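You operate a simulated robot arm through the tools that you are given. There is no shell and no other tool.

You are at the controls of a simulated robot arm. One attempt, no reset.

## Task
Fix what the panel display names, press reset, then start extractor and drum.
Fine: in that order, all at the panel, the extractor before the drum.

The check looks at the end state, three seconds after you hand in, the way a careful person would. Anything else that was tipped, shoved, dropped, spilled or broken makes it a failure.

## Robot
A 7-joint arm with a two-finger parallel gripper, fixed in place. Base frame: the origin is at the foot of the arm, x ahead of it, y to its left, z up. Readings come in m, degrees, newtons and seconds.
With the tool pointing down near the work surface it reaches from about 0.1 to 0.8 m from the base axis. Its first joint turns from -166.0 to 166.0 degrees. Payload 3.43 kg.
The tool frame sits at the grasp point between the pads (the TCP): z along the fingers, y along the line on which they close. The tips reach 0.03 m beyond it. The gripper opens to 0.094 m. The fingers are 0.028 m wide and 0.01 m thick; the gripper's body (0.05 by 0.096 m) begins 0.055 m behind the TCP.
Orientation is told as [roll, pitch, yaw] about the base's x, y, z axes, in that order, counted from this pose: with the fingers straight down and closing along the base's y, the tool's x points along the base's -x, its y along +y and its z along -z.

## Interface
- The arm moves only by the tool jog_arm. Its argument "moves" is a list that holds one entry, the list of rows, each a list of 7 numbers: the opening, from 0 (shut) to 1 (fully open), then the shift along the tool's x, y, z in units of 25 mm (1.0 is 25 mm), then the turn, a rotation vector about the tool's x, y, z in units of 5 degrees (1.0 is 5 degrees). In form: [[[gripper, tx, ty, tz, ax, ay, az], ...]]. A call has 1 to 20 rows; each row shifts and turns the commanded pose from where the row before left it, along the tool's axes as they then stand. A call with a number of a shift or a turn outside -1 to 1 is refused whole. A row lasts 0.2 s, in which the tool goes at most 0.05 m and 8.6 degrees; a call with a longer step from one row to the next is refused whole, and so is a gripper value outside its range. A pose out of reach is approached as far as the arm can. The call stops where the force on the tool passes 70 N (or 10 N more than at its start, if that is more) or the arm is blocked; 0.2 s more then pass. The fingers move at their own pace (about 0.045 m/s each) and stop on an object; they squeeze with about 25 N. The grip force told is the motor's: it shows also when the fingers shut on nothing. Time passes only in rows, and 0.2 s behind the last, so rows that do not move let the fingers close. The reply holds the time, the measured pose of the TCP, the force on the tool along the base axes, the opening and the grip force, in the units named above and with some noise, with the torque about the TCP (base axes, N m) and any sound that the robot's microphone picked up.
- Cameras (640 x 400 px; columns grow to the right, rows downward): "scene" is fixed at [0.2198, -0.647, 1.8779]; the picture's right is [0.55, -0.83, 0.00], its down [-0.66, -0.43, -0.62] and it looks along [0.52, 0.34, -0.79] (base axes); focal length 365 px, centre (320, 200). "wrist" rides on the gripper at [0.076, 0.014, -0.103] in the tool frame; the picture's right is [-0.18, 0.98, 0.00], its down [-0.75, -0.14, -0.64] and it looks along [-0.63, -0.12, 0.77] (tool axes); focal length 243 px, centre (320, 200). There is no depth. A picture from a camera that has moved, and an enlarged one, comes with that camera's place and axes in the base frame and with its lens. The place of the scene camera against the robot may be out by one fixed shift of up to 0.018 m in any direction.
- snapshot(camera): a new picture of that camera. No time passes.
- move_column(by): slides the trunk up (or, below 0, down) by that many m; the arm rides with it, the base frame stays. It gives what a move gives, with no picture.
- zoom(camera, box): a new picture of the part [left, top, right, bottom] of that camera's present view, enlarged. No time passes.
- job_done(): hands the job in; it is judged then, once.

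Places have to be worked out from the pictures, the camera data and where the tool is seen. Open the gripper and draw the arm clear of the work before you hand the job in, unless the task says otherwise.

The tools are called after "Call:" as a command line: name --argument value ..., lists and objects as JSON in quotes. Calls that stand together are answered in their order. jog_arm: Moves the arm, as the interface text tells. Its arguments: {"type":"object","properties":{"moves":{"type":"array"}},"required":["moves"]} The other tools are called the same way: move_column (by) slides the trunk up or down; snapshot (camera) takes a picture; zoom (camera, box) takes an enlarged picture of a part of a camera's view; job_done () hands the job in.

At the start:

```text
clock: 0.0
ee_pos: [0.5141, -0.1537, 1.4172]
tool_rot: [0.0, -0.2, 0.1]
contact_force: [0.4, 0.0, 0.0]
moment: [0.02, -0.01, 0.01]
grip_width: 0.094
grasp_force: 0.0
trunk travel left (down, up): [-0.425, 0.065]
```

scene: 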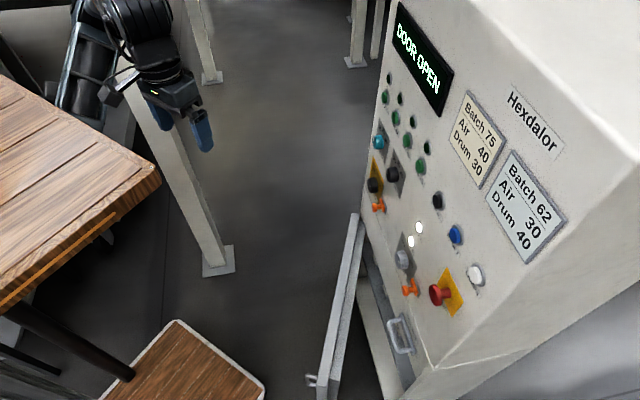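
wrist: 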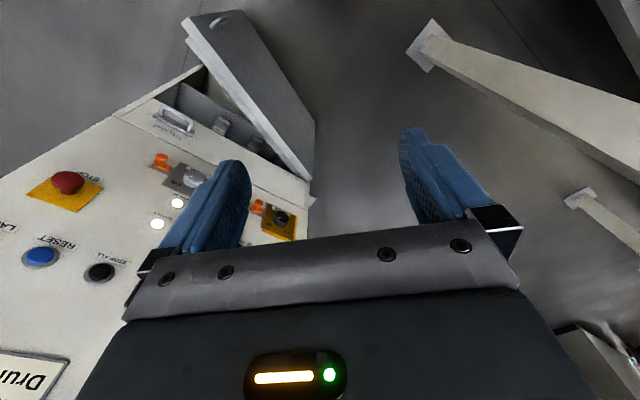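

The display reads DOOR OPEN, and a door hangs open low on the cabinet. I'll enlarge the panel and the door to read the labels and see their geometry.

Call:
zoom --camera "scene" --box '[340, 0, 500, 100]'

Call:
zoom --camera "scene" --box '[350, 60, 510, 160]'

Call:
zoom --camera "scene" --box '[350, 130, 510, 230]'

Call:
zoom --camera "scene" --box '[350, 210, 510, 310]'

Call:
zoom --camera "scene" --box '[280, 210, 480, 400]'

Call:
zoom --camera "wrist" --box '[0, 80, 320, 400]'

Call:
zoom --camera "wrist" --box '[100, 0, 340, 240]'

```text
4.00 times, centred on (420, 50) of scene
camera zoom: at [0.2198, -0.647, 1.8779], right [0.55, -0.83, 0.0], down [-0.66, -0.43, -0.62], along [0.52, 0.34, -0.79], focal length 1460 px, centre (-80, 800)
```

zoom: 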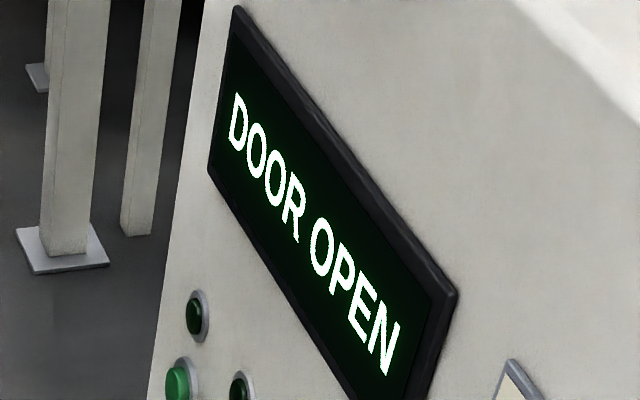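

```text
4.00 times, centred on (430, 110) of scene
camera zoom: at [0.2198, -0.647, 1.8779], right [0.55, -0.83, 0.0], down [-0.66, -0.43, -0.62], along [0.52, 0.34, -0.79], focal length 1460 px, centre (-120, 560)
```

zoom: 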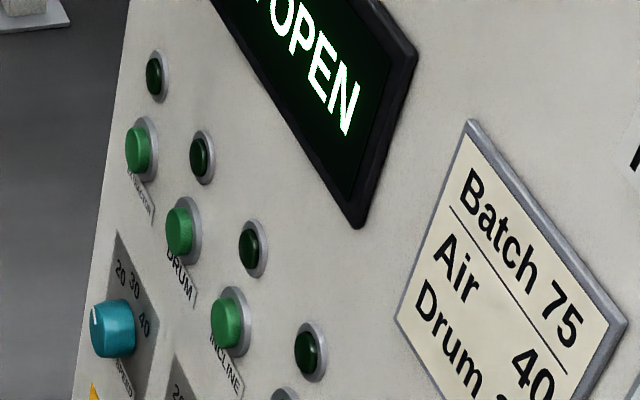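

```text
4.00 times, centred on (430, 180) of scene
camera zoom: at [0.2198, -0.647, 1.8779], right [0.55, -0.83, 0.0], down [-0.66, -0.43, -0.62], along [0.52, 0.34, -0.79], focal length 1460 px, centre (-120, 280)
```

zoom: 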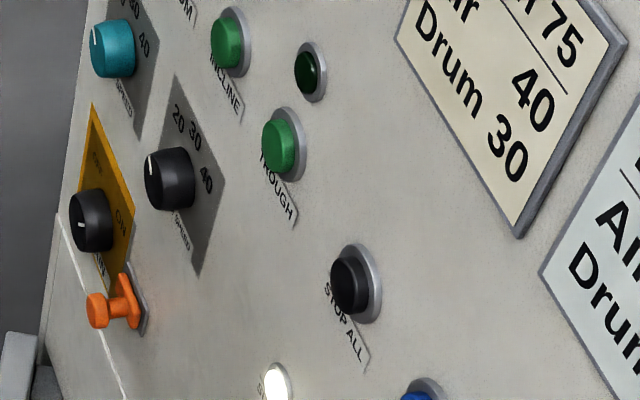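

```text
4.00 times, centred on (430, 260) of scene
camera zoom: at [0.2198, -0.647, 1.8779], right [0.55, -0.83, 0.0], down [-0.66, -0.43, -0.62], along [0.52, 0.34, -0.79], focal length 1460 px, centre (-120, -40)
```

zoom: 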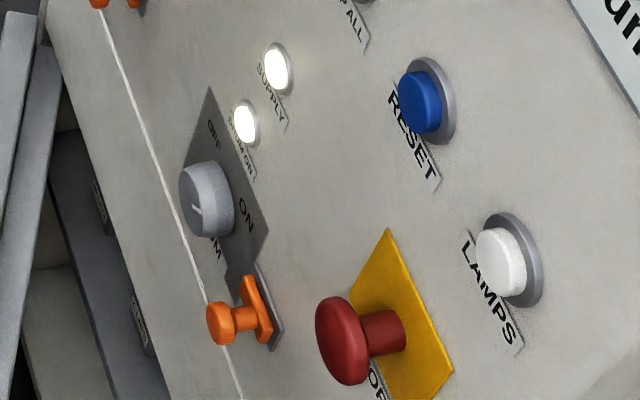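

```text
2.11 times, centred on (380, 305) of scene
camera zoom: at [0.2198, -0.647, 1.8779], right [0.55, -0.83, 0.0], down [-0.66, -0.43, -0.62], along [0.52, 0.34, -0.79], focal length 768 px, centre (194, -21)
```

zoom: 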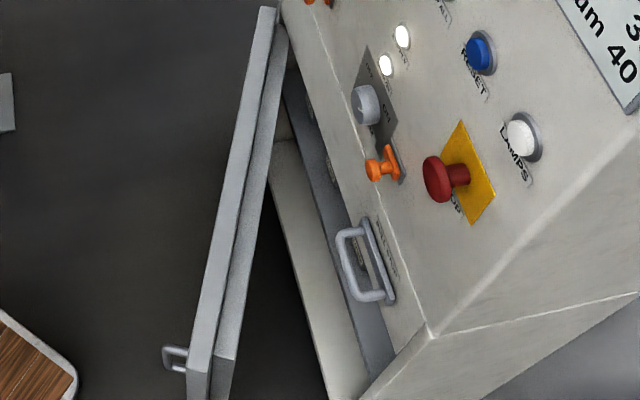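

```text
1.25 times, centred on (160, 240) of wrist
camera zoom: at [0.4376, -0.1399, 1.5187], right [0.18, 0.98, 0.0], down [0.75, -0.14, 0.64], along [0.63, -0.12, -0.77], focal length 303 px, centre (520, 150)
```

zoom: 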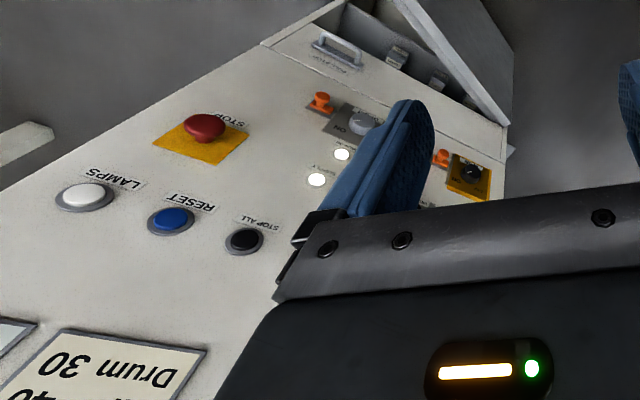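

```text
1.67 times, centred on (220, 120) of wrist
camera zoom: at [0.4376, -0.1399, 1.5187], right [0.18, 0.98, 0.0], down [0.75, -0.14, 0.64], along [0.63, -0.12, -0.77], focal length 404 px, centre (487, 333)
```

zoom: 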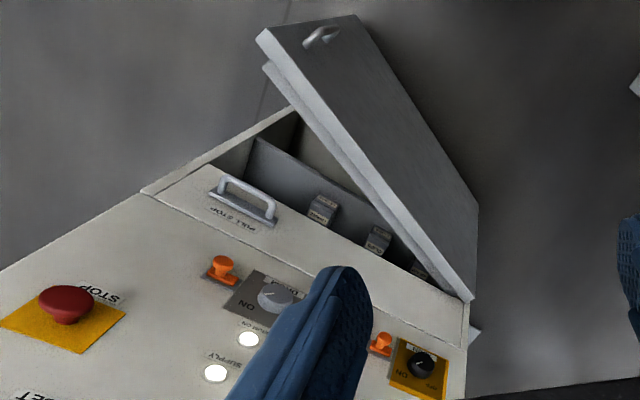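

The cabinet panel stands ahead and to the right of the robot at about (0.68,-0.65), facing the base, and the lower door is swung open about 27°. I'll look closer at the arm surroundings, the door and the labels before I move.

Call:
zoom --camera "scene" --box '[0, 0, 260, 160]'

Call:
zoom --camera "scene" --box '[0, 240, 260, 400]'

Call:
zoom --camera "scene" --box '[280, 320, 400, 400]'

Call:
zoom --camera "scene" --box '[365, 85, 445, 135]'

Call:
zoom --camera "scene" --box '[355, 160, 435, 220]'

Call:
zoom --camera "scene" --box '[385, 215, 465, 305]'

Call:
zoom --camera "wrist" --box '[150, 0, 330, 120]'

Call:
zoom --camera "wrist" --box '[400, 0, 640, 150]'

```text
2.46 times, centred on (130, 80) of scene
camera zoom: at [0.2198, -0.647, 1.8779], right [0.55, -0.83, 0.0], down [-0.66, -0.43, -0.62], along [0.52, 0.34, -0.79], focal length 899 px, centre (788, 495)
```

zoom: 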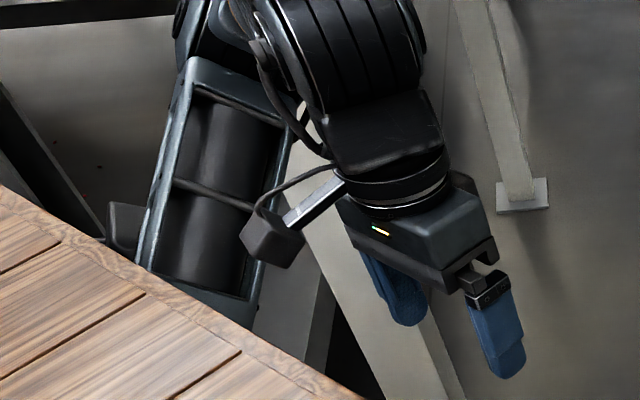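

```text
2.46 times, centred on (130, 320) of scene
camera zoom: at [0.2198, -0.647, 1.8779], right [0.55, -0.83, 0.0], down [-0.66, -0.43, -0.62], along [0.52, 0.34, -0.79], focal length 899 px, centre (788, -95)
```

zoom: 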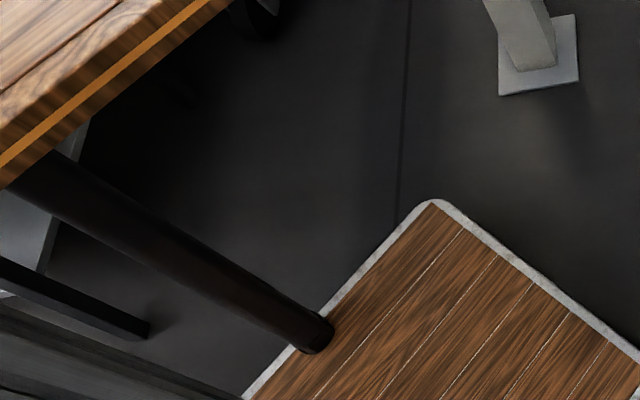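

```text
5.00 times, centred on (340, 360) of scene
camera zoom: at [0.2198, -0.647, 1.8779], right [0.55, -0.83, 0.0], down [-0.66, -0.43, -0.62], along [0.52, 0.34, -0.79], focal length 1825 px, centre (220, -600)
```

zoom: 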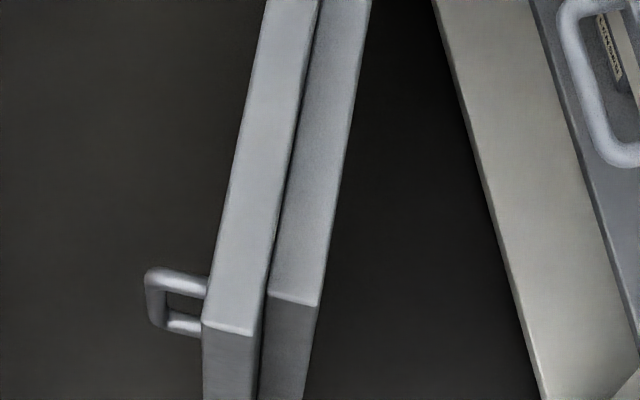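

```text
8.00 times, centred on (405, 110) of scene
camera zoom: at [0.2198, -0.647, 1.8779], right [0.55, -0.83, 0.0], down [-0.66, -0.43, -0.62], along [0.52, 0.34, -0.79], focal length 2920 px, centre (-360, 920)
```

zoom: 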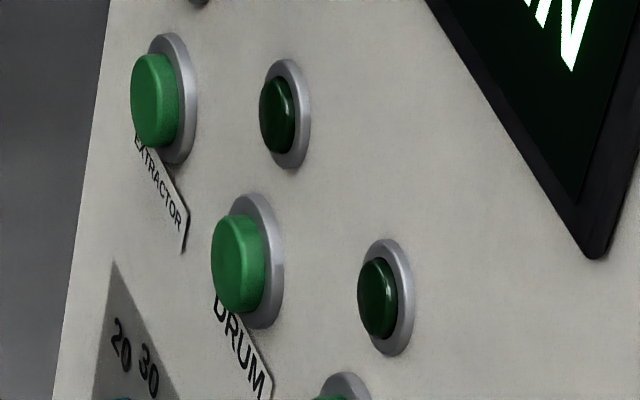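

```text
6.67 times, centred on (395, 190) of scene
camera zoom: at [0.2198, -0.647, 1.8779], right [0.55, -0.83, 0.0], down [-0.66, -0.43, -0.62], along [0.52, 0.34, -0.79], focal length 2434 px, centre (-180, 267)
```

zoom: 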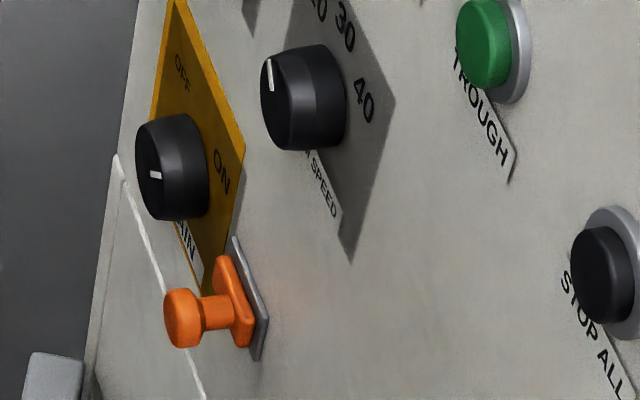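

```text
4.44 times, centred on (425, 260) of scene
camera zoom: at [0.2198, -0.647, 1.8779], right [0.55, -0.83, 0.0], down [-0.66, -0.43, -0.62], along [0.52, 0.34, -0.79], focal length 1622 px, centre (-147, -67)
```

zoom: 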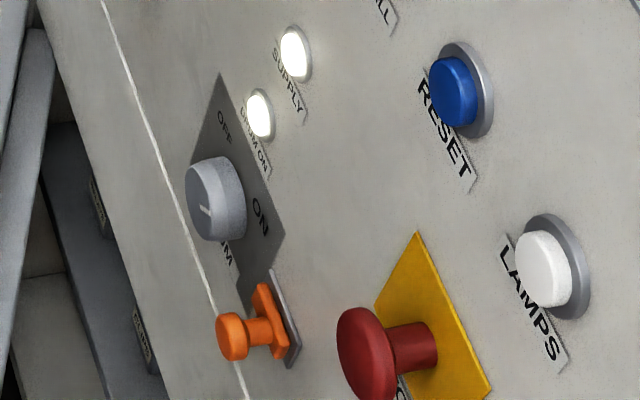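

```text
3.33 times, centred on (240, 60) of wrist
camera zoom: at [0.4376, -0.1399, 1.5187], right [0.18, 0.98, 0.0], down [0.75, -0.14, 0.64], along [0.63, -0.12, -0.77], focal length 809 px, centre (587, 667)
```

zoom: 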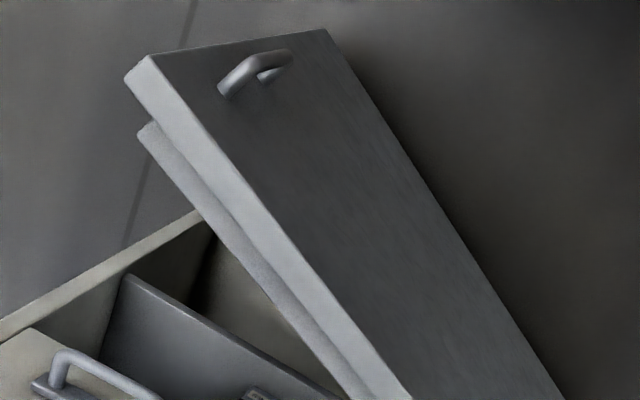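

```text
2.67 times, centred on (520, 75) of wrist
camera zoom: at [0.4376, -0.1399, 1.5187], right [0.18, 0.98, 0.0], down [0.75, -0.14, 0.64], along [0.63, -0.12, -0.77], focal length 647 px, centre (-213, 533)
```

zoom: 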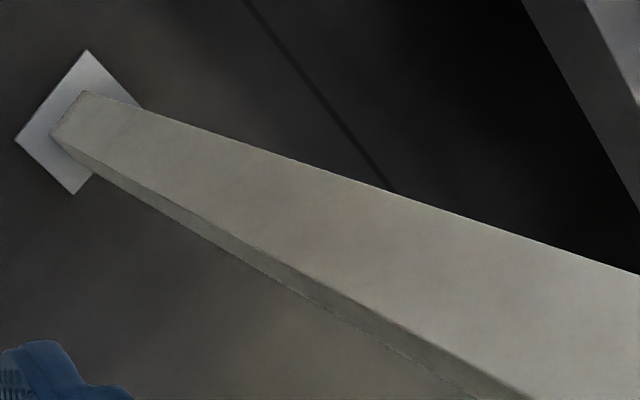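

The door's free top corner is at about (0.42,-0.51,0.68) and its hinge at about (1.02,-0.30). The panel plane runs along (0.69,0.72), about 0.94 m from the base axis. I'll swing the tool to azimuth -44° so that it faces the panel.

Call:
jog_arm --moves '[[[0, 0.512, -0.876, 0, 0, 0, 0], [0, 0.512, -0.876, 0, 0, 0, 0], [0, 0.512, -0.876, 0, 0, 0, 0], [0, 0.512, -0.876, 0, 0, 0, 0], [0, 0.512, -0.876, 0, 0, 0, 0], [0, 0.512, -0.876, 0, 0, 0, 0], [0, 0.512, -0.876, 0, 0, 0, 0], [0, 0.512, -0.876, 0, 0, 0, 0], [0, 0.512, -0.876, 0, 0, 0, 0], [0, 0.512, -0.876, 0, 0, 0, 0], [0, 0, 0, 0, 0, 0, 0.978], [0, 0, 0, 0, 0, 0, 0.978], [0, 0, 0, 0, 0, 0, 0.978], [0, 0, 0, 0, 0, 0, 0.978], [0, 0, 0, 0, 0, 0, 0.978], [0, 0, 0, 0, 0, 0, 0.978], [0, 0, 0, 0, 0, 0, 0.978], [0, 0, 0, 0, 0, 0, 0.978], [0, 0, 0, 0, 0, 0, 0.978]]]'

```text
clock: 4.0
ee_pos: [0.387, -0.3731, 1.4165]
tool_rot: [0.0, -0.2, -44.0]
contact_force: [-0.9, 1.0, -0.1]
moment: [0.0, -0.01, -0.02]
grip_width: 0.0
grasp_force: 25.0
trunk travel left (down, up): [-0.425, 0.065]
```

The tool tracked well and now faces azimuth -44°. I'll look from both cameras.

Call:
snapshot --camera "wrist"

Call:
snapshot --camera "scene"

```text
taken
camera wrist: at [0.3413, -0.3101, 1.5188], right [0.82, 0.58, 0.0], down [0.44, -0.62, 0.64], along [0.37, -0.52, -0.77], focal length 243 px, centre (320, 200)
```

wrist: 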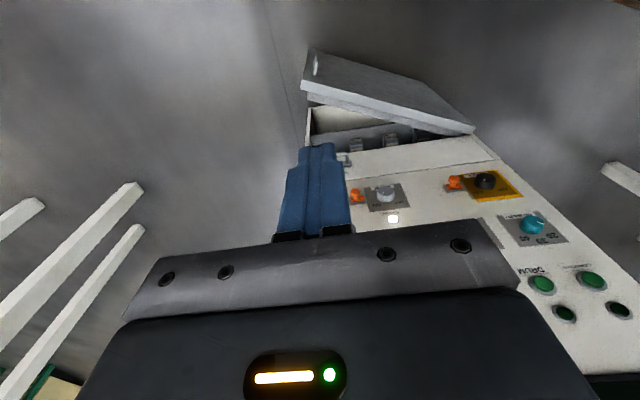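

```text
taken
```

scene: 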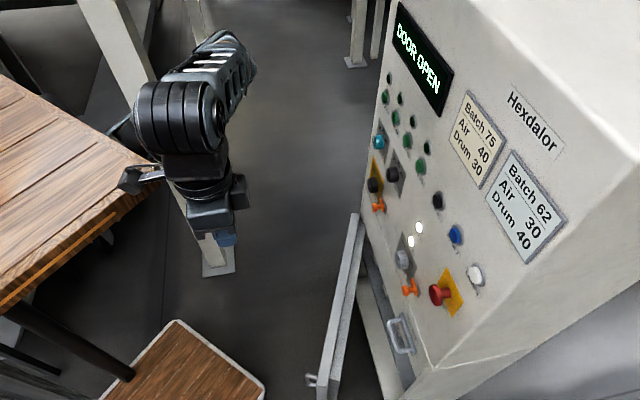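

A link is visible above the wrist. I'll zoom in to understand the arm's posture.

Call:
zoom --camera "scene" --box '[80, 0, 320, 280]'

Call:
zoom --camera "wrist" --box '[280, 20, 640, 245]'

Call:
zoom --camera "wrist" --box '[440, 160, 640, 340]'

```text
1.43 times, centred on (200, 140) of scene
camera zoom: at [0.2198, -0.647, 1.8779], right [0.55, -0.83, 0.0], down [-0.66, -0.43, -0.62], along [0.52, 0.34, -0.79], focal length 522 px, centre (491, 286)
```

zoom: 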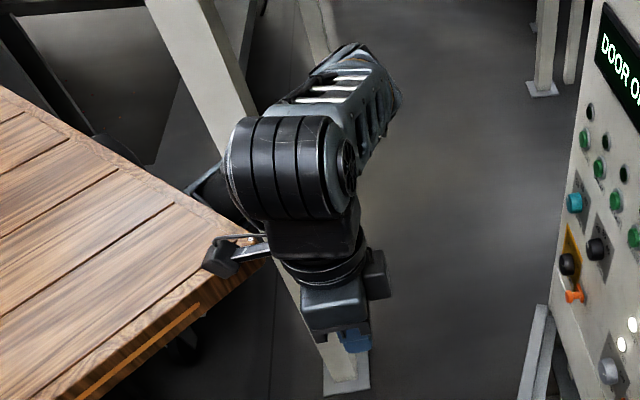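

```text
1.78 times, centred on (460, 132) of wrist
camera zoom: at [0.3413, -0.3101, 1.5188], right [0.82, 0.58, 0.0], down [0.44, -0.62, 0.64], along [0.37, -0.52, -0.77], focal length 431 px, centre (71, 320)
```

zoom: 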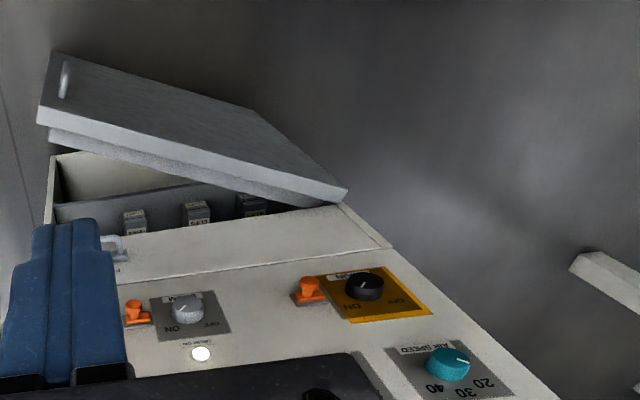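

```text
2.22 times, centred on (540, 250) of wrist
camera zoom: at [0.3413, -0.3101, 1.5188], right [0.82, 0.58, 0.0], down [0.44, -0.62, 0.64], along [0.37, -0.52, -0.77], focal length 539 px, centre (-169, 89)
```

zoom: 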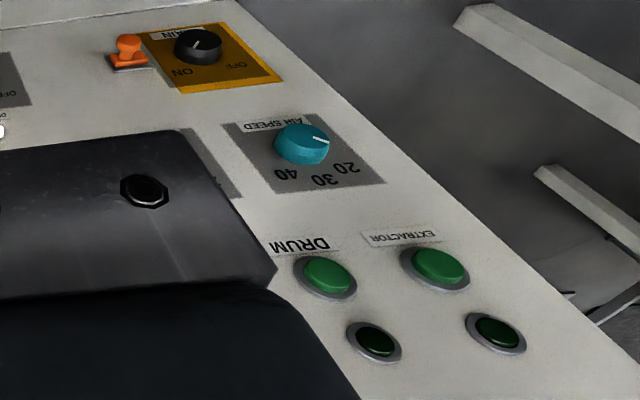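

The arm's posture isn't clear near the table corner. I'll zoom in there before lowering the column.

Call:
zoom --camera "scene" --box '[90, 60, 210, 210]'

Call:
zoom --camera "scene" --box '[150, 10, 290, 130]'

```text
2.67 times, centred on (150, 135) of scene
camera zoom: at [0.2198, -0.647, 1.8779], right [0.55, -0.83, 0.0], down [-0.66, -0.43, -0.62], along [0.52, 0.34, -0.79], focal length 974 px, centre (773, 373)
```

zoom: 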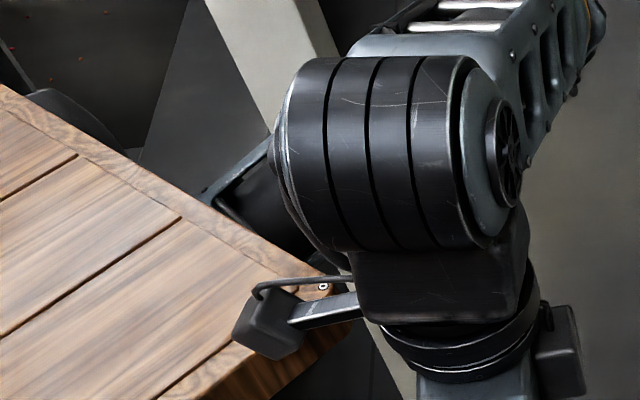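

```text
3.33 times, centred on (220, 70) of scene
camera zoom: at [0.2198, -0.647, 1.8779], right [0.55, -0.83, 0.0], down [-0.66, -0.43, -0.62], along [0.52, 0.34, -0.79], focal length 1217 px, centre (653, 633)
```

zoom: 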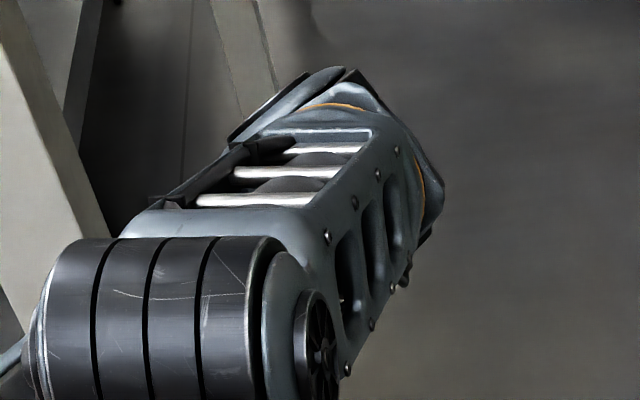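

The arm seems to fold with its elbow out front, and I can't tell how it clears the table from this view. I'll turn the tool about its own axis so the wrist camera looks back at the robot and table. That is also the flip I want for pressing buttons with the camera on top.

Call:
jog_arm --moves '[[[0, 0, 0, 0, 0, 0, -1], [0, 0, 0, 0, 0, 0, -1], [0, 0, 0, 0, 0, 0, -1], [0, 0, 0, 0, 0, 0, -1], [0, 0, 0, 0, 0, 0, -1], [0, 0, 0, 0, 0, 0, -1], [0, 0, 0, 0, 0, 0, -1], [0, 0, 0, 0, 0, 0, -1], [0, 0, 0, 0, 0, 0, -1], [0, 0, 0, 0, 0, 0, -1], [0, 0, 0, 0, 0, 0, -1], [0, 0, 0, 0, 0, 0, -1], [0, 0, 0, 0, 0, 0, -1], [0, 0, 0, 0, 0, 0, -1], [0, 0, 0, 0, 0, 0, -1], [0, 0, 0, 0, 0, 0, -1], [0, 0, 0, 0, 0, 0, -1], [0, 0, 0, 0, 0, 0, -1]]]'

Call:
snapshot --camera "wrist"

Call:
snapshot --camera "scene"

```text
clock: 7.8
ee_pos: [0.4388, -0.3875, 1.405]
tool_rot: [2.5, 1.3, 45.3]
contact_force: [0.4, -0.4, 0.1]
moment: [0.01, -0.02, 0.0]
grip_width: 0.0
grasp_force: 25.0
out of reach, approached as far as the arm can: row 17, 18
trunk travel left (down, up): [-0.425, 0.065]
```

```text
taken
camera wrist: at [0.3788, -0.4329, 1.5077], right [-0.57, 0.82, 0.04], down [0.66, 0.43, 0.62], along [0.49, 0.38, -0.79], focal length 243 px, centre (320, 200)
```

wrist: 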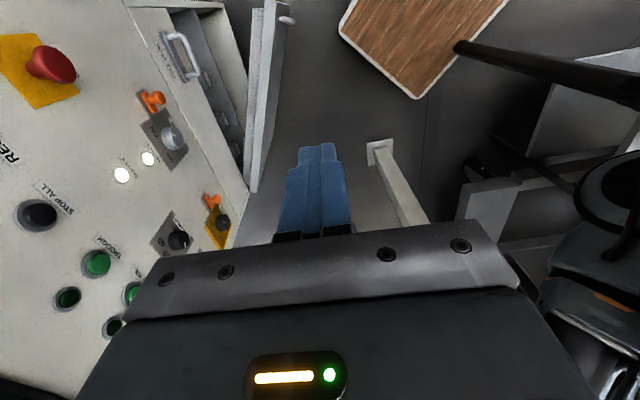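

```text
taken
```

scene: 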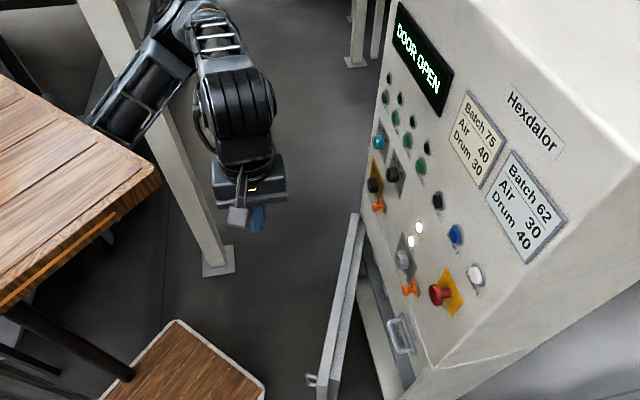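

The wrist roll hit a joint limit near yaw +45°, and the tool drifted a little. This view shows the surroundings from another angle, so I'll zoom into the right side to locate the table and arm links.

Call:
zoom --camera "wrist" --box '[400, 0, 640, 400]'

Call:
zoom --camera "wrist" --box '[440, 40, 640, 260]'

Call:
zoom --camera "scene" --box '[60, 0, 300, 240]'

Call:
zoom --camera "wrist" --box '[100, 0, 340, 200]'

```text
1.00 times, centred on (520, 200) of wrist (not enlarged: the box is as wide or as high as the picture)
camera zoom: at [0.3788, -0.4329, 1.5077], right [-0.57, 0.82, 0.04], down [0.66, 0.43, 0.62], along [0.49, 0.38, -0.79], focal length 243 px, centre (120, 200)
```

zoom: 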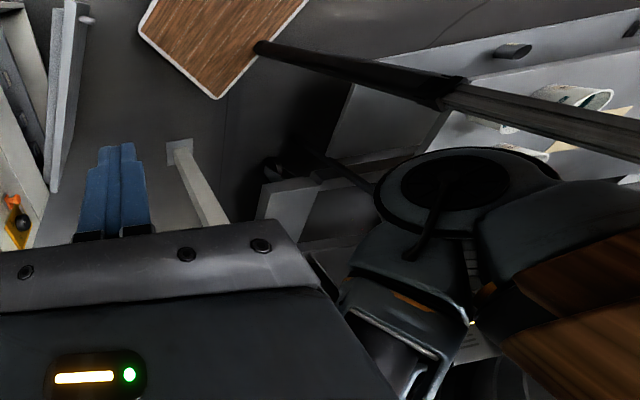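

```text
1.82 times, centred on (540, 150) of wrist
camera zoom: at [0.3788, -0.4329, 1.5077], right [-0.57, 0.82, 0.04], down [0.66, 0.43, 0.62], along [0.49, 0.38, -0.79], focal length 441 px, centre (-80, 291)
```

zoom: 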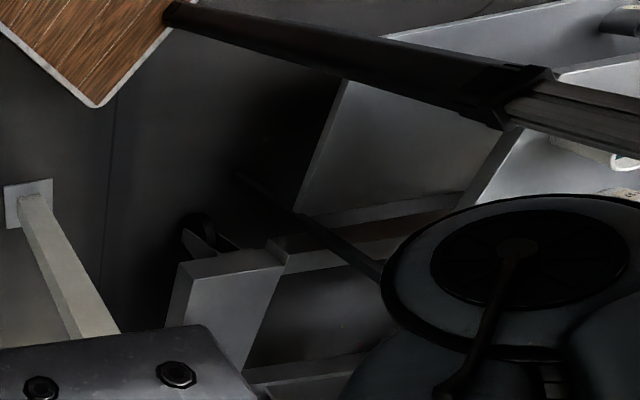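

```text
1.67 times, centred on (180, 120) of scene
camera zoom: at [0.2198, -0.647, 1.8779], right [0.55, -0.83, 0.0], down [-0.66, -0.43, -0.62], along [0.52, 0.34, -0.79], focal length 608 px, centre (553, 333)
```

zoom: 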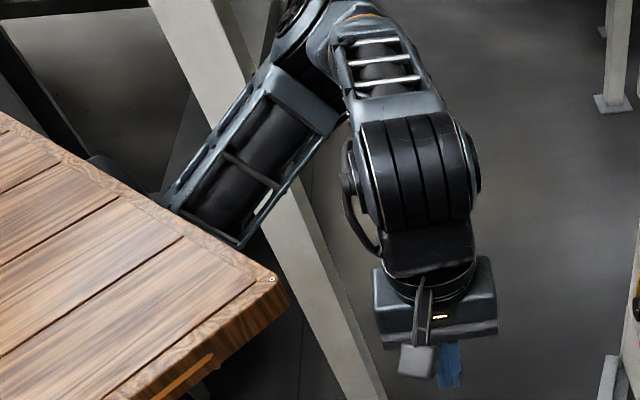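

```text
2.00 times, centred on (220, 100) of wrist
camera zoom: at [0.3788, -0.4329, 1.5077], right [-0.57, 0.82, 0.04], down [0.66, 0.43, 0.62], along [0.49, 0.38, -0.79], focal length 485 px, centre (520, 400)
```

zoom: 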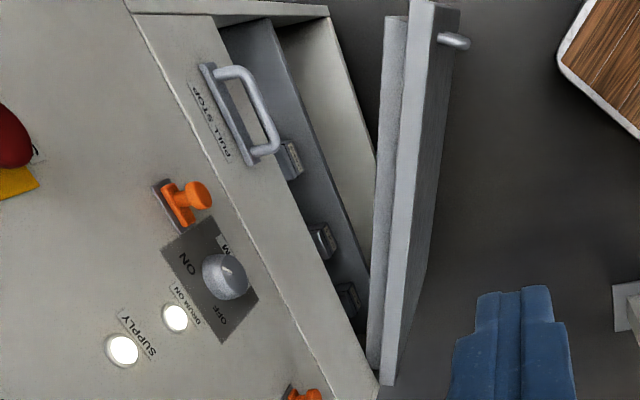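

The picture is clear now. The wooden plate is the robot's own upper deck, at about z 1.49, x<0.39, y>-0.27, on telescopic columns, and the arm hangs under it. The door hinge is near (1.01,-0.29), its free edge near (0.41,-0.51) with the top at z≈0.68, and the PULL STOP handle is near (0.635,-0.636,0.76). I'll turn the tool back while moving away from the deck.

Call:
jog_arm --moves '[[[0, 0, 0, 0, 0, 0, 1], [0, 0, 0, 0, 0, 0, 1], [0, 0, 0, 0, 0, 0, 1], [0, 0, 0, 0, 0, 0, 1], [0, -0.342, -0.94, 0, 0, 0, 0], [0, -0.342, -0.94, 0, 0, 0, 0], [0, -0.342, -0.94, 0, 0, 0, 0], [0, -0.342, -0.94, 0, 0, 0, 0], [0, -0.342, -0.94, 0, 0, 0, 0], [0, -0.342, -0.94, 0, 0, 0, 0], [0, 0, 0, 0, 0, 0, 1], [0, 0, 0, 0, 0, 0, 1], [0, 0, 0, 0, 0, 0, 1], [0, 0, 0, 0, 0, 0, 1], [0, 0, 0, 0, 0, 0, 1], [0, 0, 0, 0, 0, 0, 1], [0, 0, 0, 0, 0, 0, 1], [0, 0, 0, 0, 0, 0, 1], [0, 0, 0, 0, 0, 0, 1], [0, 0, 0, 0, 0, 0, 1]]]'

Call:
jog_arm --moves '[[[0, 0, 0, 0, 0, 0, 1], [0, 0, 0, 0, 0, 0, 1], [0, 0, 0, 0, 0, 0, 1], [0, 0, 0, 0, 0, 0, 1], [0, 0, 0, 0, 0, 0, 0]]]'

Call:
snapshot --camera "scene"

Call:
snapshot --camera "wrist"

```text
clock: 12.0
ee_pos: [0.544, -0.4871, 1.4159]
tool_rot: [0.1, -0.1, -23.9]
contact_force: [0.8, -0.2, -0.6]
moment: [0.02, 0.03, 0.01]
grip_width: 0.0001
grasp_force: 24.7
trunk travel left (down, up): [-0.425, 0.065]
```

```text
clock: 13.2
ee_pos: [0.5427, -0.4885, 1.4155]
tool_rot: [0.0, -0.2, -43.9]
contact_force: [-0.1, 0.0, 0.1]
moment: [-0.02, -0.02, 0.01]
grip_width: 0.0001
grasp_force: 25.1
trunk travel left (down, up): [-0.425, 0.065]
```

```text
taken
```

scene: 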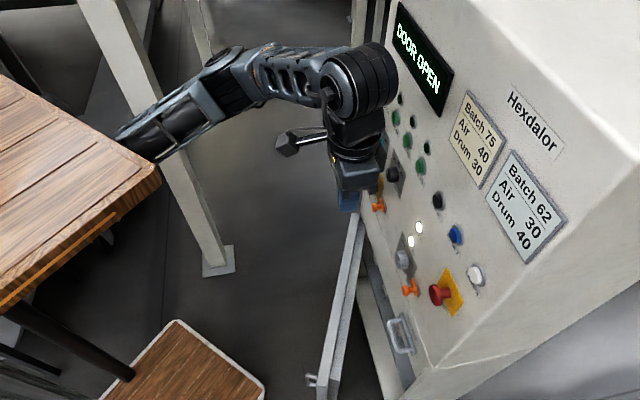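

```text
taken
camera wrist: at [0.4979, -0.4255, 1.516], right [0.82, 0.58, 0.0], down [0.44, -0.62, 0.64], along [0.37, -0.52, -0.77], focal length 243 px, centre (320, 200)
```

wrist: 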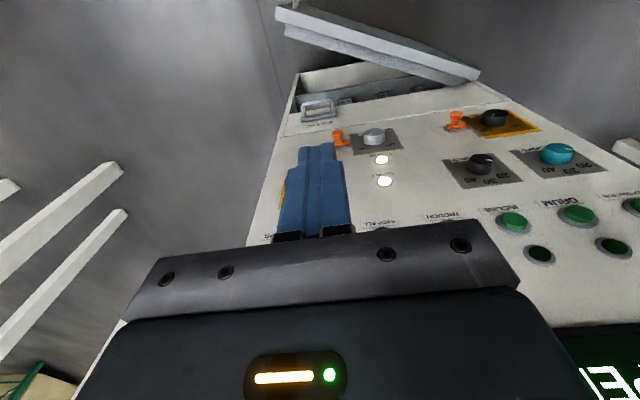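

The arm is well extended toward the panel and clear of the deck. I'll lower the trunk in steps, watching the force and the scene.

Call:
move_column --by -0.15

Call:
snapshot --camera "scene"

```text
clock: 14.9
ee_pos: [0.5433, -0.4885, 1.2646]
tool_rot: [0.0, -0.1, -44.0]
contact_force: [0.7, 0.5, 0.4]
moment: [-0.01, 0.01, 0.01]
grip_width: 0.0
grasp_force: 24.7
trunk travel left (down, up): [-0.275, 0.215]
```

```text
taken
```

scene: 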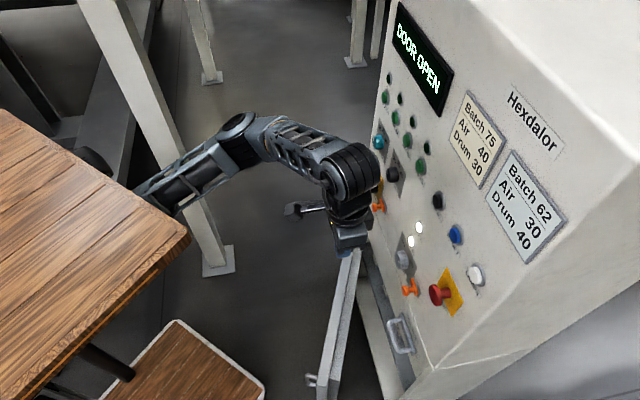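

The deck rides with the trunk and everything is clear. I'll lower the rest of the way.

Call:
move_column --by -0.27

Call:
snapshot --camera "scene"

Call:
snapshot --camera "wrist"

```text
clock: 17.7
ee_pos: [0.5422, -0.4885, 0.9932]
tool_rot: [0.0, -0.2, -44.0]
contact_force: [0.5, -0.1, 0.9]
moment: [0.0, 0.01, 0.01]
grip_width: 0.0
grasp_force: 25.0
trunk travel left (down, up): [-0.005, 0.485]
```

```text
taken
```

scene: 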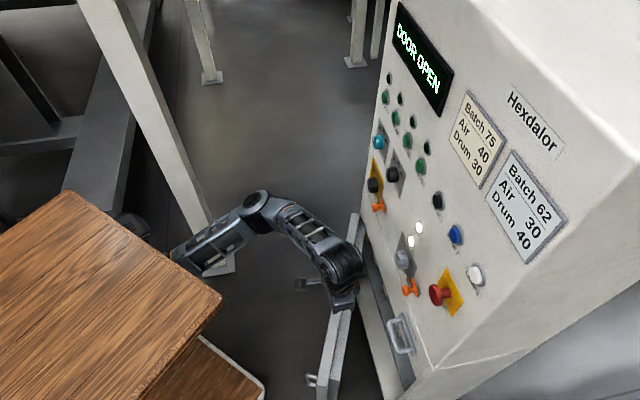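

```text
taken
camera wrist: at [0.4978, -0.4256, 1.0961], right [0.81, 0.58, 0.0], down [0.44, -0.62, 0.64], along [0.37, -0.52, -0.77], focal length 243 px, centre (320, 200)
```

wrist: 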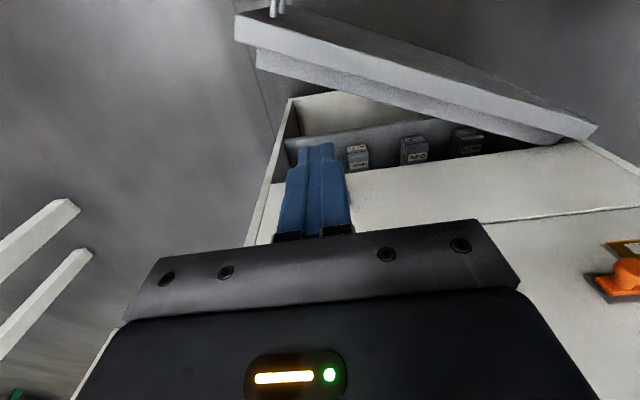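

The door's top edge stays at z≈0.68 in this closer view. I'll back out to the robot side of the door at about (0.62,-0.35,0.90), then pitch the tool forward toward the panel.

Call:
jog_arm --moves '[[[0, 0.229, 0.879, 0.514, 0, 0, 0], [0, 0.229, 0.879, 0.514, 0, 0, 0], [0, 0.229, 0.879, 0.514, 0, 0, 0], [0, 0.229, 0.879, 0.514, 0, 0, 0], [0, 0.229, 0.879, 0.514, 0, 0, 0], [0, 0.229, 0.879, 0.514, 0, 0, 0], [0, 0.229, 0.879, 0.514, 0, 0, 0], [0, 0, 0, 0, 0, -1, 0], [0, 0, 0, 0, 0, -1, 0], [0, 0, 0, 0, 0, -1, 0], [0, 0, 0, 0, 0, -1, 0], [0, 0, 0, 0, 0, -1, 0], [0, 0, 0, 0, 0, -1, 0], [0, 0, 0, 0, 0, -1, 0], [0, 0, 0, 0, 0, -1, 0], [0, 0, 0, 0, 0, -1, 0], [0, 0, 0, 0, 0, -1, 0], [0, 0, 0, 0, 0, -1, 0], [0, 0, 0, 0, 0, -1, 0]]]'

Call:
snapshot --camera "scene"

Call:
snapshot --camera "wrist"

```text
clock: 21.7
ee_pos: [0.621, -0.3505, 0.9056]
tool_rot: [0.0, -60.2, -44.1]
contact_force: [0.1, 0.6, -0.3]
moment: [0.0, 0.0, -0.01]
grip_width: 0.0
grasp_force: 25.2
trunk travel left (down, up): [-0.005, 0.485]
```

```text
taken
```

scene: 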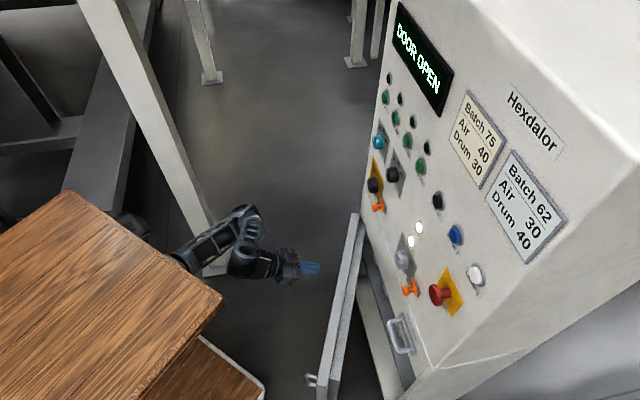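

```text
taken
camera wrist: at [0.5394, -0.2514, 0.8895], right [0.75, 0.64, 0.16], down [-0.23, 0.02, 0.97], along [0.62, -0.76, 0.17], focal length 243 px, centre (320, 200)
```

wrist: 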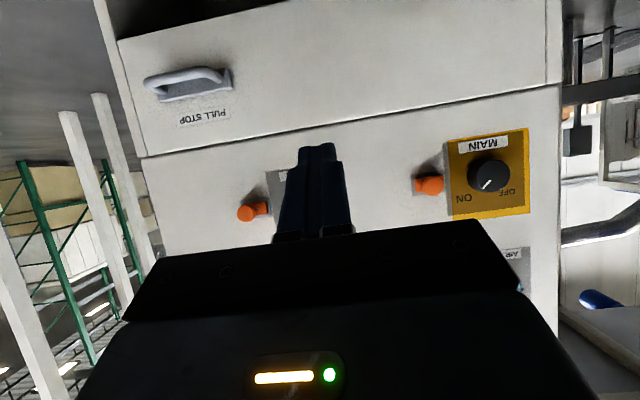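

The tool is at pitch 60° with the door just ahead and below. I'll lower it about 0.305 m to door height, keeping the tip about 5 cm in front of the door face, and level it a bit more.

Call:
jog_arm --moves '[[[0, 0.88, 0, 0.508, 0, 0, 0], [0, 0.88, 0, 0.508, 0, 0, 0], [0, 0.88, 0, 0.508, 0, 0, 0], [0, 0.88, 0, 0.508, 0, 0, 0], [0, 0.88, 0, 0.508, 0, 0, 0], [0, 0.88, 0, 0.508, 0, 0, 0], [0, 0.88, 0, 0.508, 0, 0, 0], [0, 0.88, 0, 0.508, 0, 0, 0], [0, 0.88, 0, 0.508, 0, 0, 0], [0, 0.88, 0, 0.508, 0, 0, 0], [0, 0.88, 0, 0.508, 0, 0, 0], [0, 0.88, 0, 0.508, 0, 0, 0], [0, 0, 0, 0, 0, -1, 0], [0, 0, 0, 0, 0, -1, 0], [0, 0, 0, 0, 0, -1, 0]]]'

Call:
snapshot --camera "scene"

Call:
snapshot --camera "wrist"

```text
clock: 24.9
ee_pos: [0.6231, -0.3501, 0.5983]
tool_rot: [0.1, -75.2, -44.2]
contact_force: [0.0, 0.6, 0.6]
moment: [0.02, 0.02, -0.03]
grip_width: 0.0
grasp_force: 25.1
trunk travel left (down, up): [-0.005, 0.485]
```

```text
taken
```

scene: 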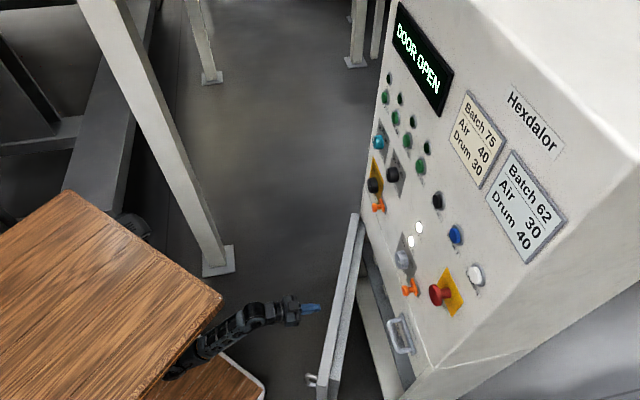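

```text
taken
camera wrist: at [0.5468, -0.2584, 0.5515], right [0.72, 0.68, 0.18], down [-0.41, 0.19, 0.89], along [0.57, -0.71, 0.41], focal length 243 px, centre (320, 200)
```

wrist: 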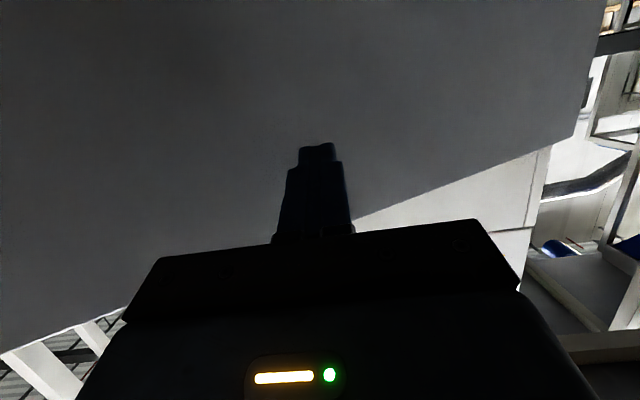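

The fingertips point at the door face about 5 cm away, 0.36 m from the hinge. I'll push slowly along (0.45,-0.89) and watch the force.

Call:
jog_arm --moves '[[[0, -0.121, -0.161, 0.458, 0, 0, 0], [0, -0.121, -0.161, 0.458, 0, 0, 0], [0, -0.121, -0.161, 0.458, 0, 0, 0], [0, -0.121, -0.161, 0.458, 0, 0, 0], [0, -0.121, -0.161, 0.458, 0, 0, 0], [0, -0.121, -0.161, 0.458, 0, 0, 0], [0, -0.121, -0.161, 0.458, 0, 0, 0], [0, -0.121, -0.161, 0.458, 0, 0, 0], [0, -0.121, -0.161, 0.458, 0, 0, 0], [0, -0.121, -0.161, 0.458, 0, 0, 0]]]'

Call:
snapshot --camera "scene"

Call:
snapshot --camera "wrist"

```text
clock: 27.1
ee_pos: [0.6805, -0.4612, 0.6003]
tool_rot: [0.3, -75.2, -44.2]
contact_force: [0.7, 0.2, -0.6]
moment: [-0.01, 0.0, 0.02]
grip_width: 0.0
grasp_force: 24.2
trunk travel left (down, up): [-0.005, 0.485]
```

```text
taken
```

scene: 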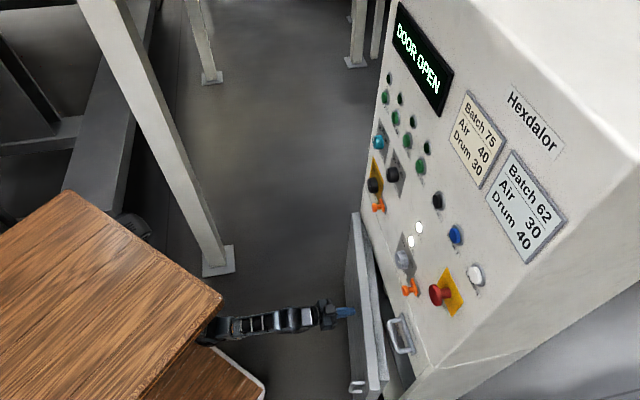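

```text
taken
camera wrist: at [0.6041, -0.3688, 0.5521], right [0.72, 0.68, 0.18], down [-0.41, 0.19, 0.89], along [0.57, -0.71, 0.41], focal length 243 px, centre (320, 200)
```

wrist: 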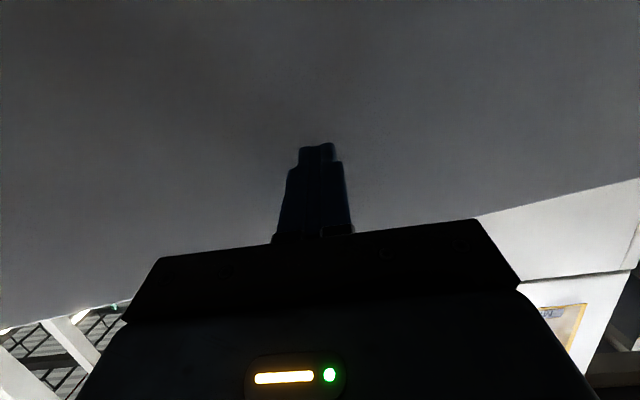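

The door swings freely with almost no force and is now only about 10° open. I'll continue the push.

Call:
jog_arm --moves '[[[0, -0.121, -0.161, 0.458, 0, 0, 0], [0, -0.121, -0.161, 0.458, 0, 0, 0], [0, -0.121, -0.161, 0.458, 0, 0, 0], [0, -0.121, -0.161, 0.458, 0, 0, 0], [0, -0.121, -0.161, 0.458, 0, 0, 0], [0, -0.121, -0.161, 0.458, 0, 0, 0], [0, -0.121, -0.161, 0.458, 0, 0, 0]]]'

Call:
snapshot --camera "scene"

Call:
snapshot --camera "wrist"

```text
clock: 28.6
ee_pos: [0.7158, -0.5313, 0.5988]
tool_rot: [0.1, -75.0, -43.8]
contact_force: [-21.8, 30.0, 7.5]
moment: [-0.24, -0.39, 0.16]
grip_width: 0.0001
grasp_force: 25.0
trunk travel left (down, up): [-0.005, 0.485]
stopped in row 7: the force on the tool passed its limit at 114 N (the readings are from after the stop); the commanded pose is now the measured one
```

```text
taken
```

scene: 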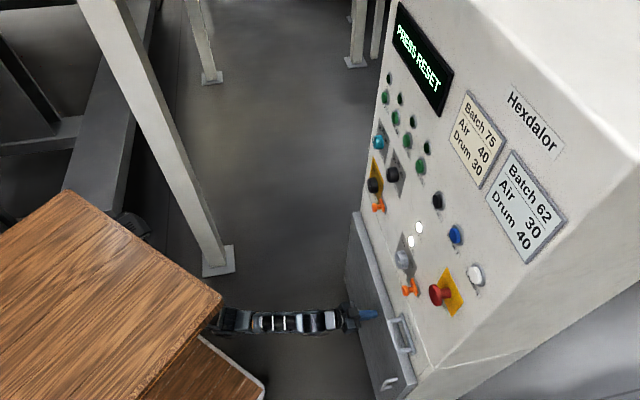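

```text
taken
camera wrist: at [0.6388, -0.4392, 0.5514], right [0.71, 0.68, 0.18], down [-0.4, 0.19, 0.89], along [0.57, -0.71, 0.41], focal length 243 px, centre (320, 200)
```

wrist: 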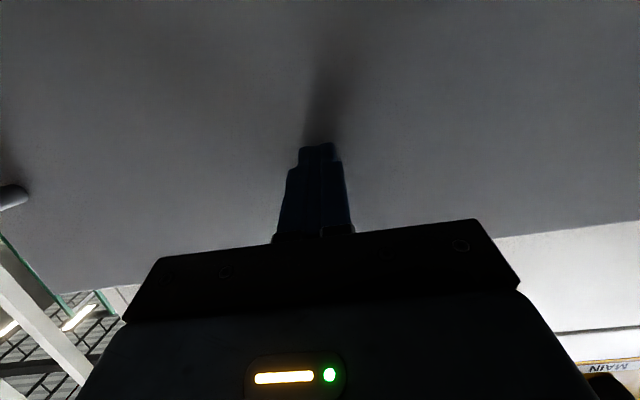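

The door has shut and the display now reads PRESS RESET. I'll back off straight along the tool axis and check that the door stays closed.

Call:
jog_arm --moves '[[[0, 0, 0, -0.5, 0, 0, 0], [0, 0, 0, -0.8, 0, 0, 0], [0, 0, 0, -1, 0, 0, 0], [0, 0, 0, -1, 0, 0, 0], [0, 0, 0, -1, 0, 0, 0], [0, 0, 0, -1, 0, 0, 0]]]'

Call:
snapshot --camera "scene"

Call:
zoom --camera "scene" --box '[320, 200, 520, 400]'

```text
clock: 30.0
ee_pos: [0.6237, -0.447, 0.6291]
tool_rot: [0.1, -74.8, -43.9]
contact_force: [0.6, 0.5, 0.7]
moment: [0.0, -0.03, -0.01]
grip_width: 0.0004
grasp_force: 24.8
trunk travel left (down, up): [-0.005, 0.485]
```

```text
taken
```

scene: 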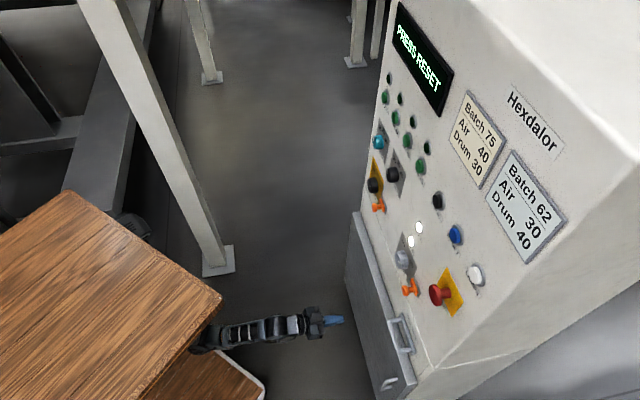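

```text
2.00 times, centred on (420, 300) of scene
camera zoom: at [0.2198, -0.647, 1.8779], right [0.55, -0.83, 0.0], down [-0.66, -0.43, -0.62], along [0.52, 0.34, -0.79], focal length 730 px, centre (120, 0)
```

zoom: 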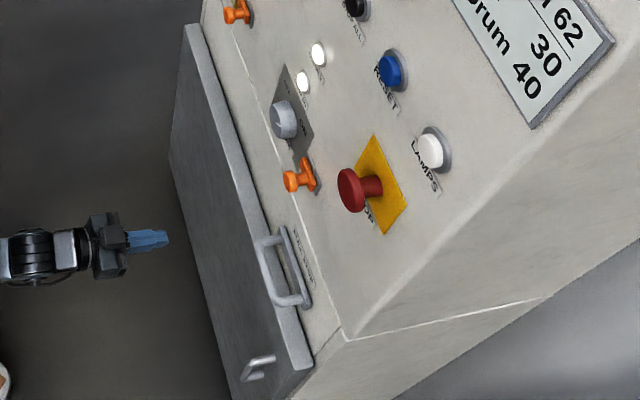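

The door stays shut. I'll retreat a little further so I pass well in front of the PULL STOP handle and the E-stop, then raise the trunk.

Call:
jog_arm --moves '[[[0, 0, 0, -1, 0, 0, 0], [0, 0, 0, -1, 0, 0, 0], [0, 0, 0, -1, 0, 0, 0], [0, 0, 0, -1, 0, 0, 0]]]'

Call:
move_column --by 0.42

Call:
snapshot --camera "scene"

Call:
snapshot --camera "wrist"

```text
clock: 31.0
ee_pos: [0.555, -0.3773, 0.6552]
tool_rot: [0.2, -74.8, -44.0]
contact_force: [-0.1, -0.8, -0.1]
moment: [0.0, -0.01, 0.01]
grip_width: 0.0
grasp_force: 24.6
trunk travel left (down, up): [-0.005, 0.485]
```

```text
refused: 0.42 is not a number from -0.4 to 0.4
```

```text
taken
```

scene: 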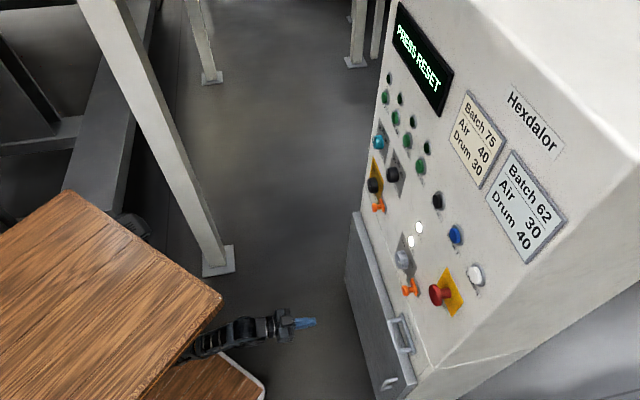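

```text
taken
camera wrist: at [0.4788, -0.2847, 0.6088], right [0.71, 0.68, 0.18], down [-0.4, 0.19, 0.9], along [0.57, -0.71, 0.41], focal length 243 px, centre (320, 200)
```

wrist: 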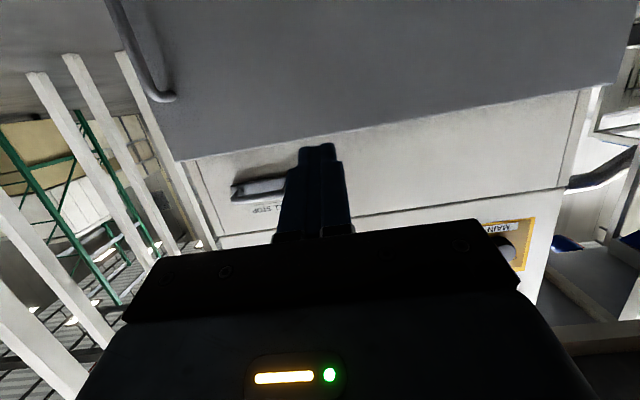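

The column accepts at most 0.4 m per call, so I'll raise it in two moves.

Call:
move_column --by 0.25

Call:
move_column --by 0.18

Call:
snapshot --camera "scene"

Call:
snapshot --camera "wrist"

```text
clock: 33.6
ee_pos: [0.556, -0.3774, 0.9069]
tool_rot: [0.1, -74.8, -43.9]
contact_force: [0.1, 0.1, -1.1]
moment: [-0.03, -0.01, 0.03]
grip_width: 0.0
grasp_force: 25.4
trunk travel left (down, up): [-0.255, 0.235]
```

```text
clock: 35.6
ee_pos: [0.5558, -0.3779, 1.0853]
tool_rot: [0.2, -74.7, -43.9]
contact_force: [0.7, 0.4, -0.6]
moment: [0.0, -0.01, -0.01]
grip_width: 0.0
grasp_force: 24.9
trunk travel left (down, up): [-0.435, 0.055]
```

```text
taken
```

scene: 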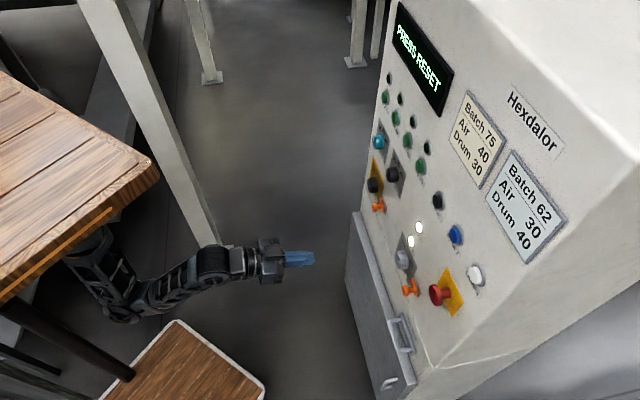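

```text
taken
camera wrist: at [0.479, -0.2849, 1.0387], right [0.71, 0.68, 0.18], down [-0.4, 0.19, 0.9], along [0.57, -0.71, 0.41], focal length 243 px, centre (320, 200)
```

wrist: 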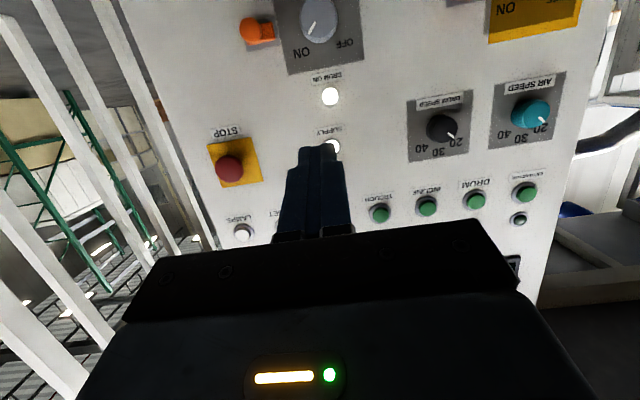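

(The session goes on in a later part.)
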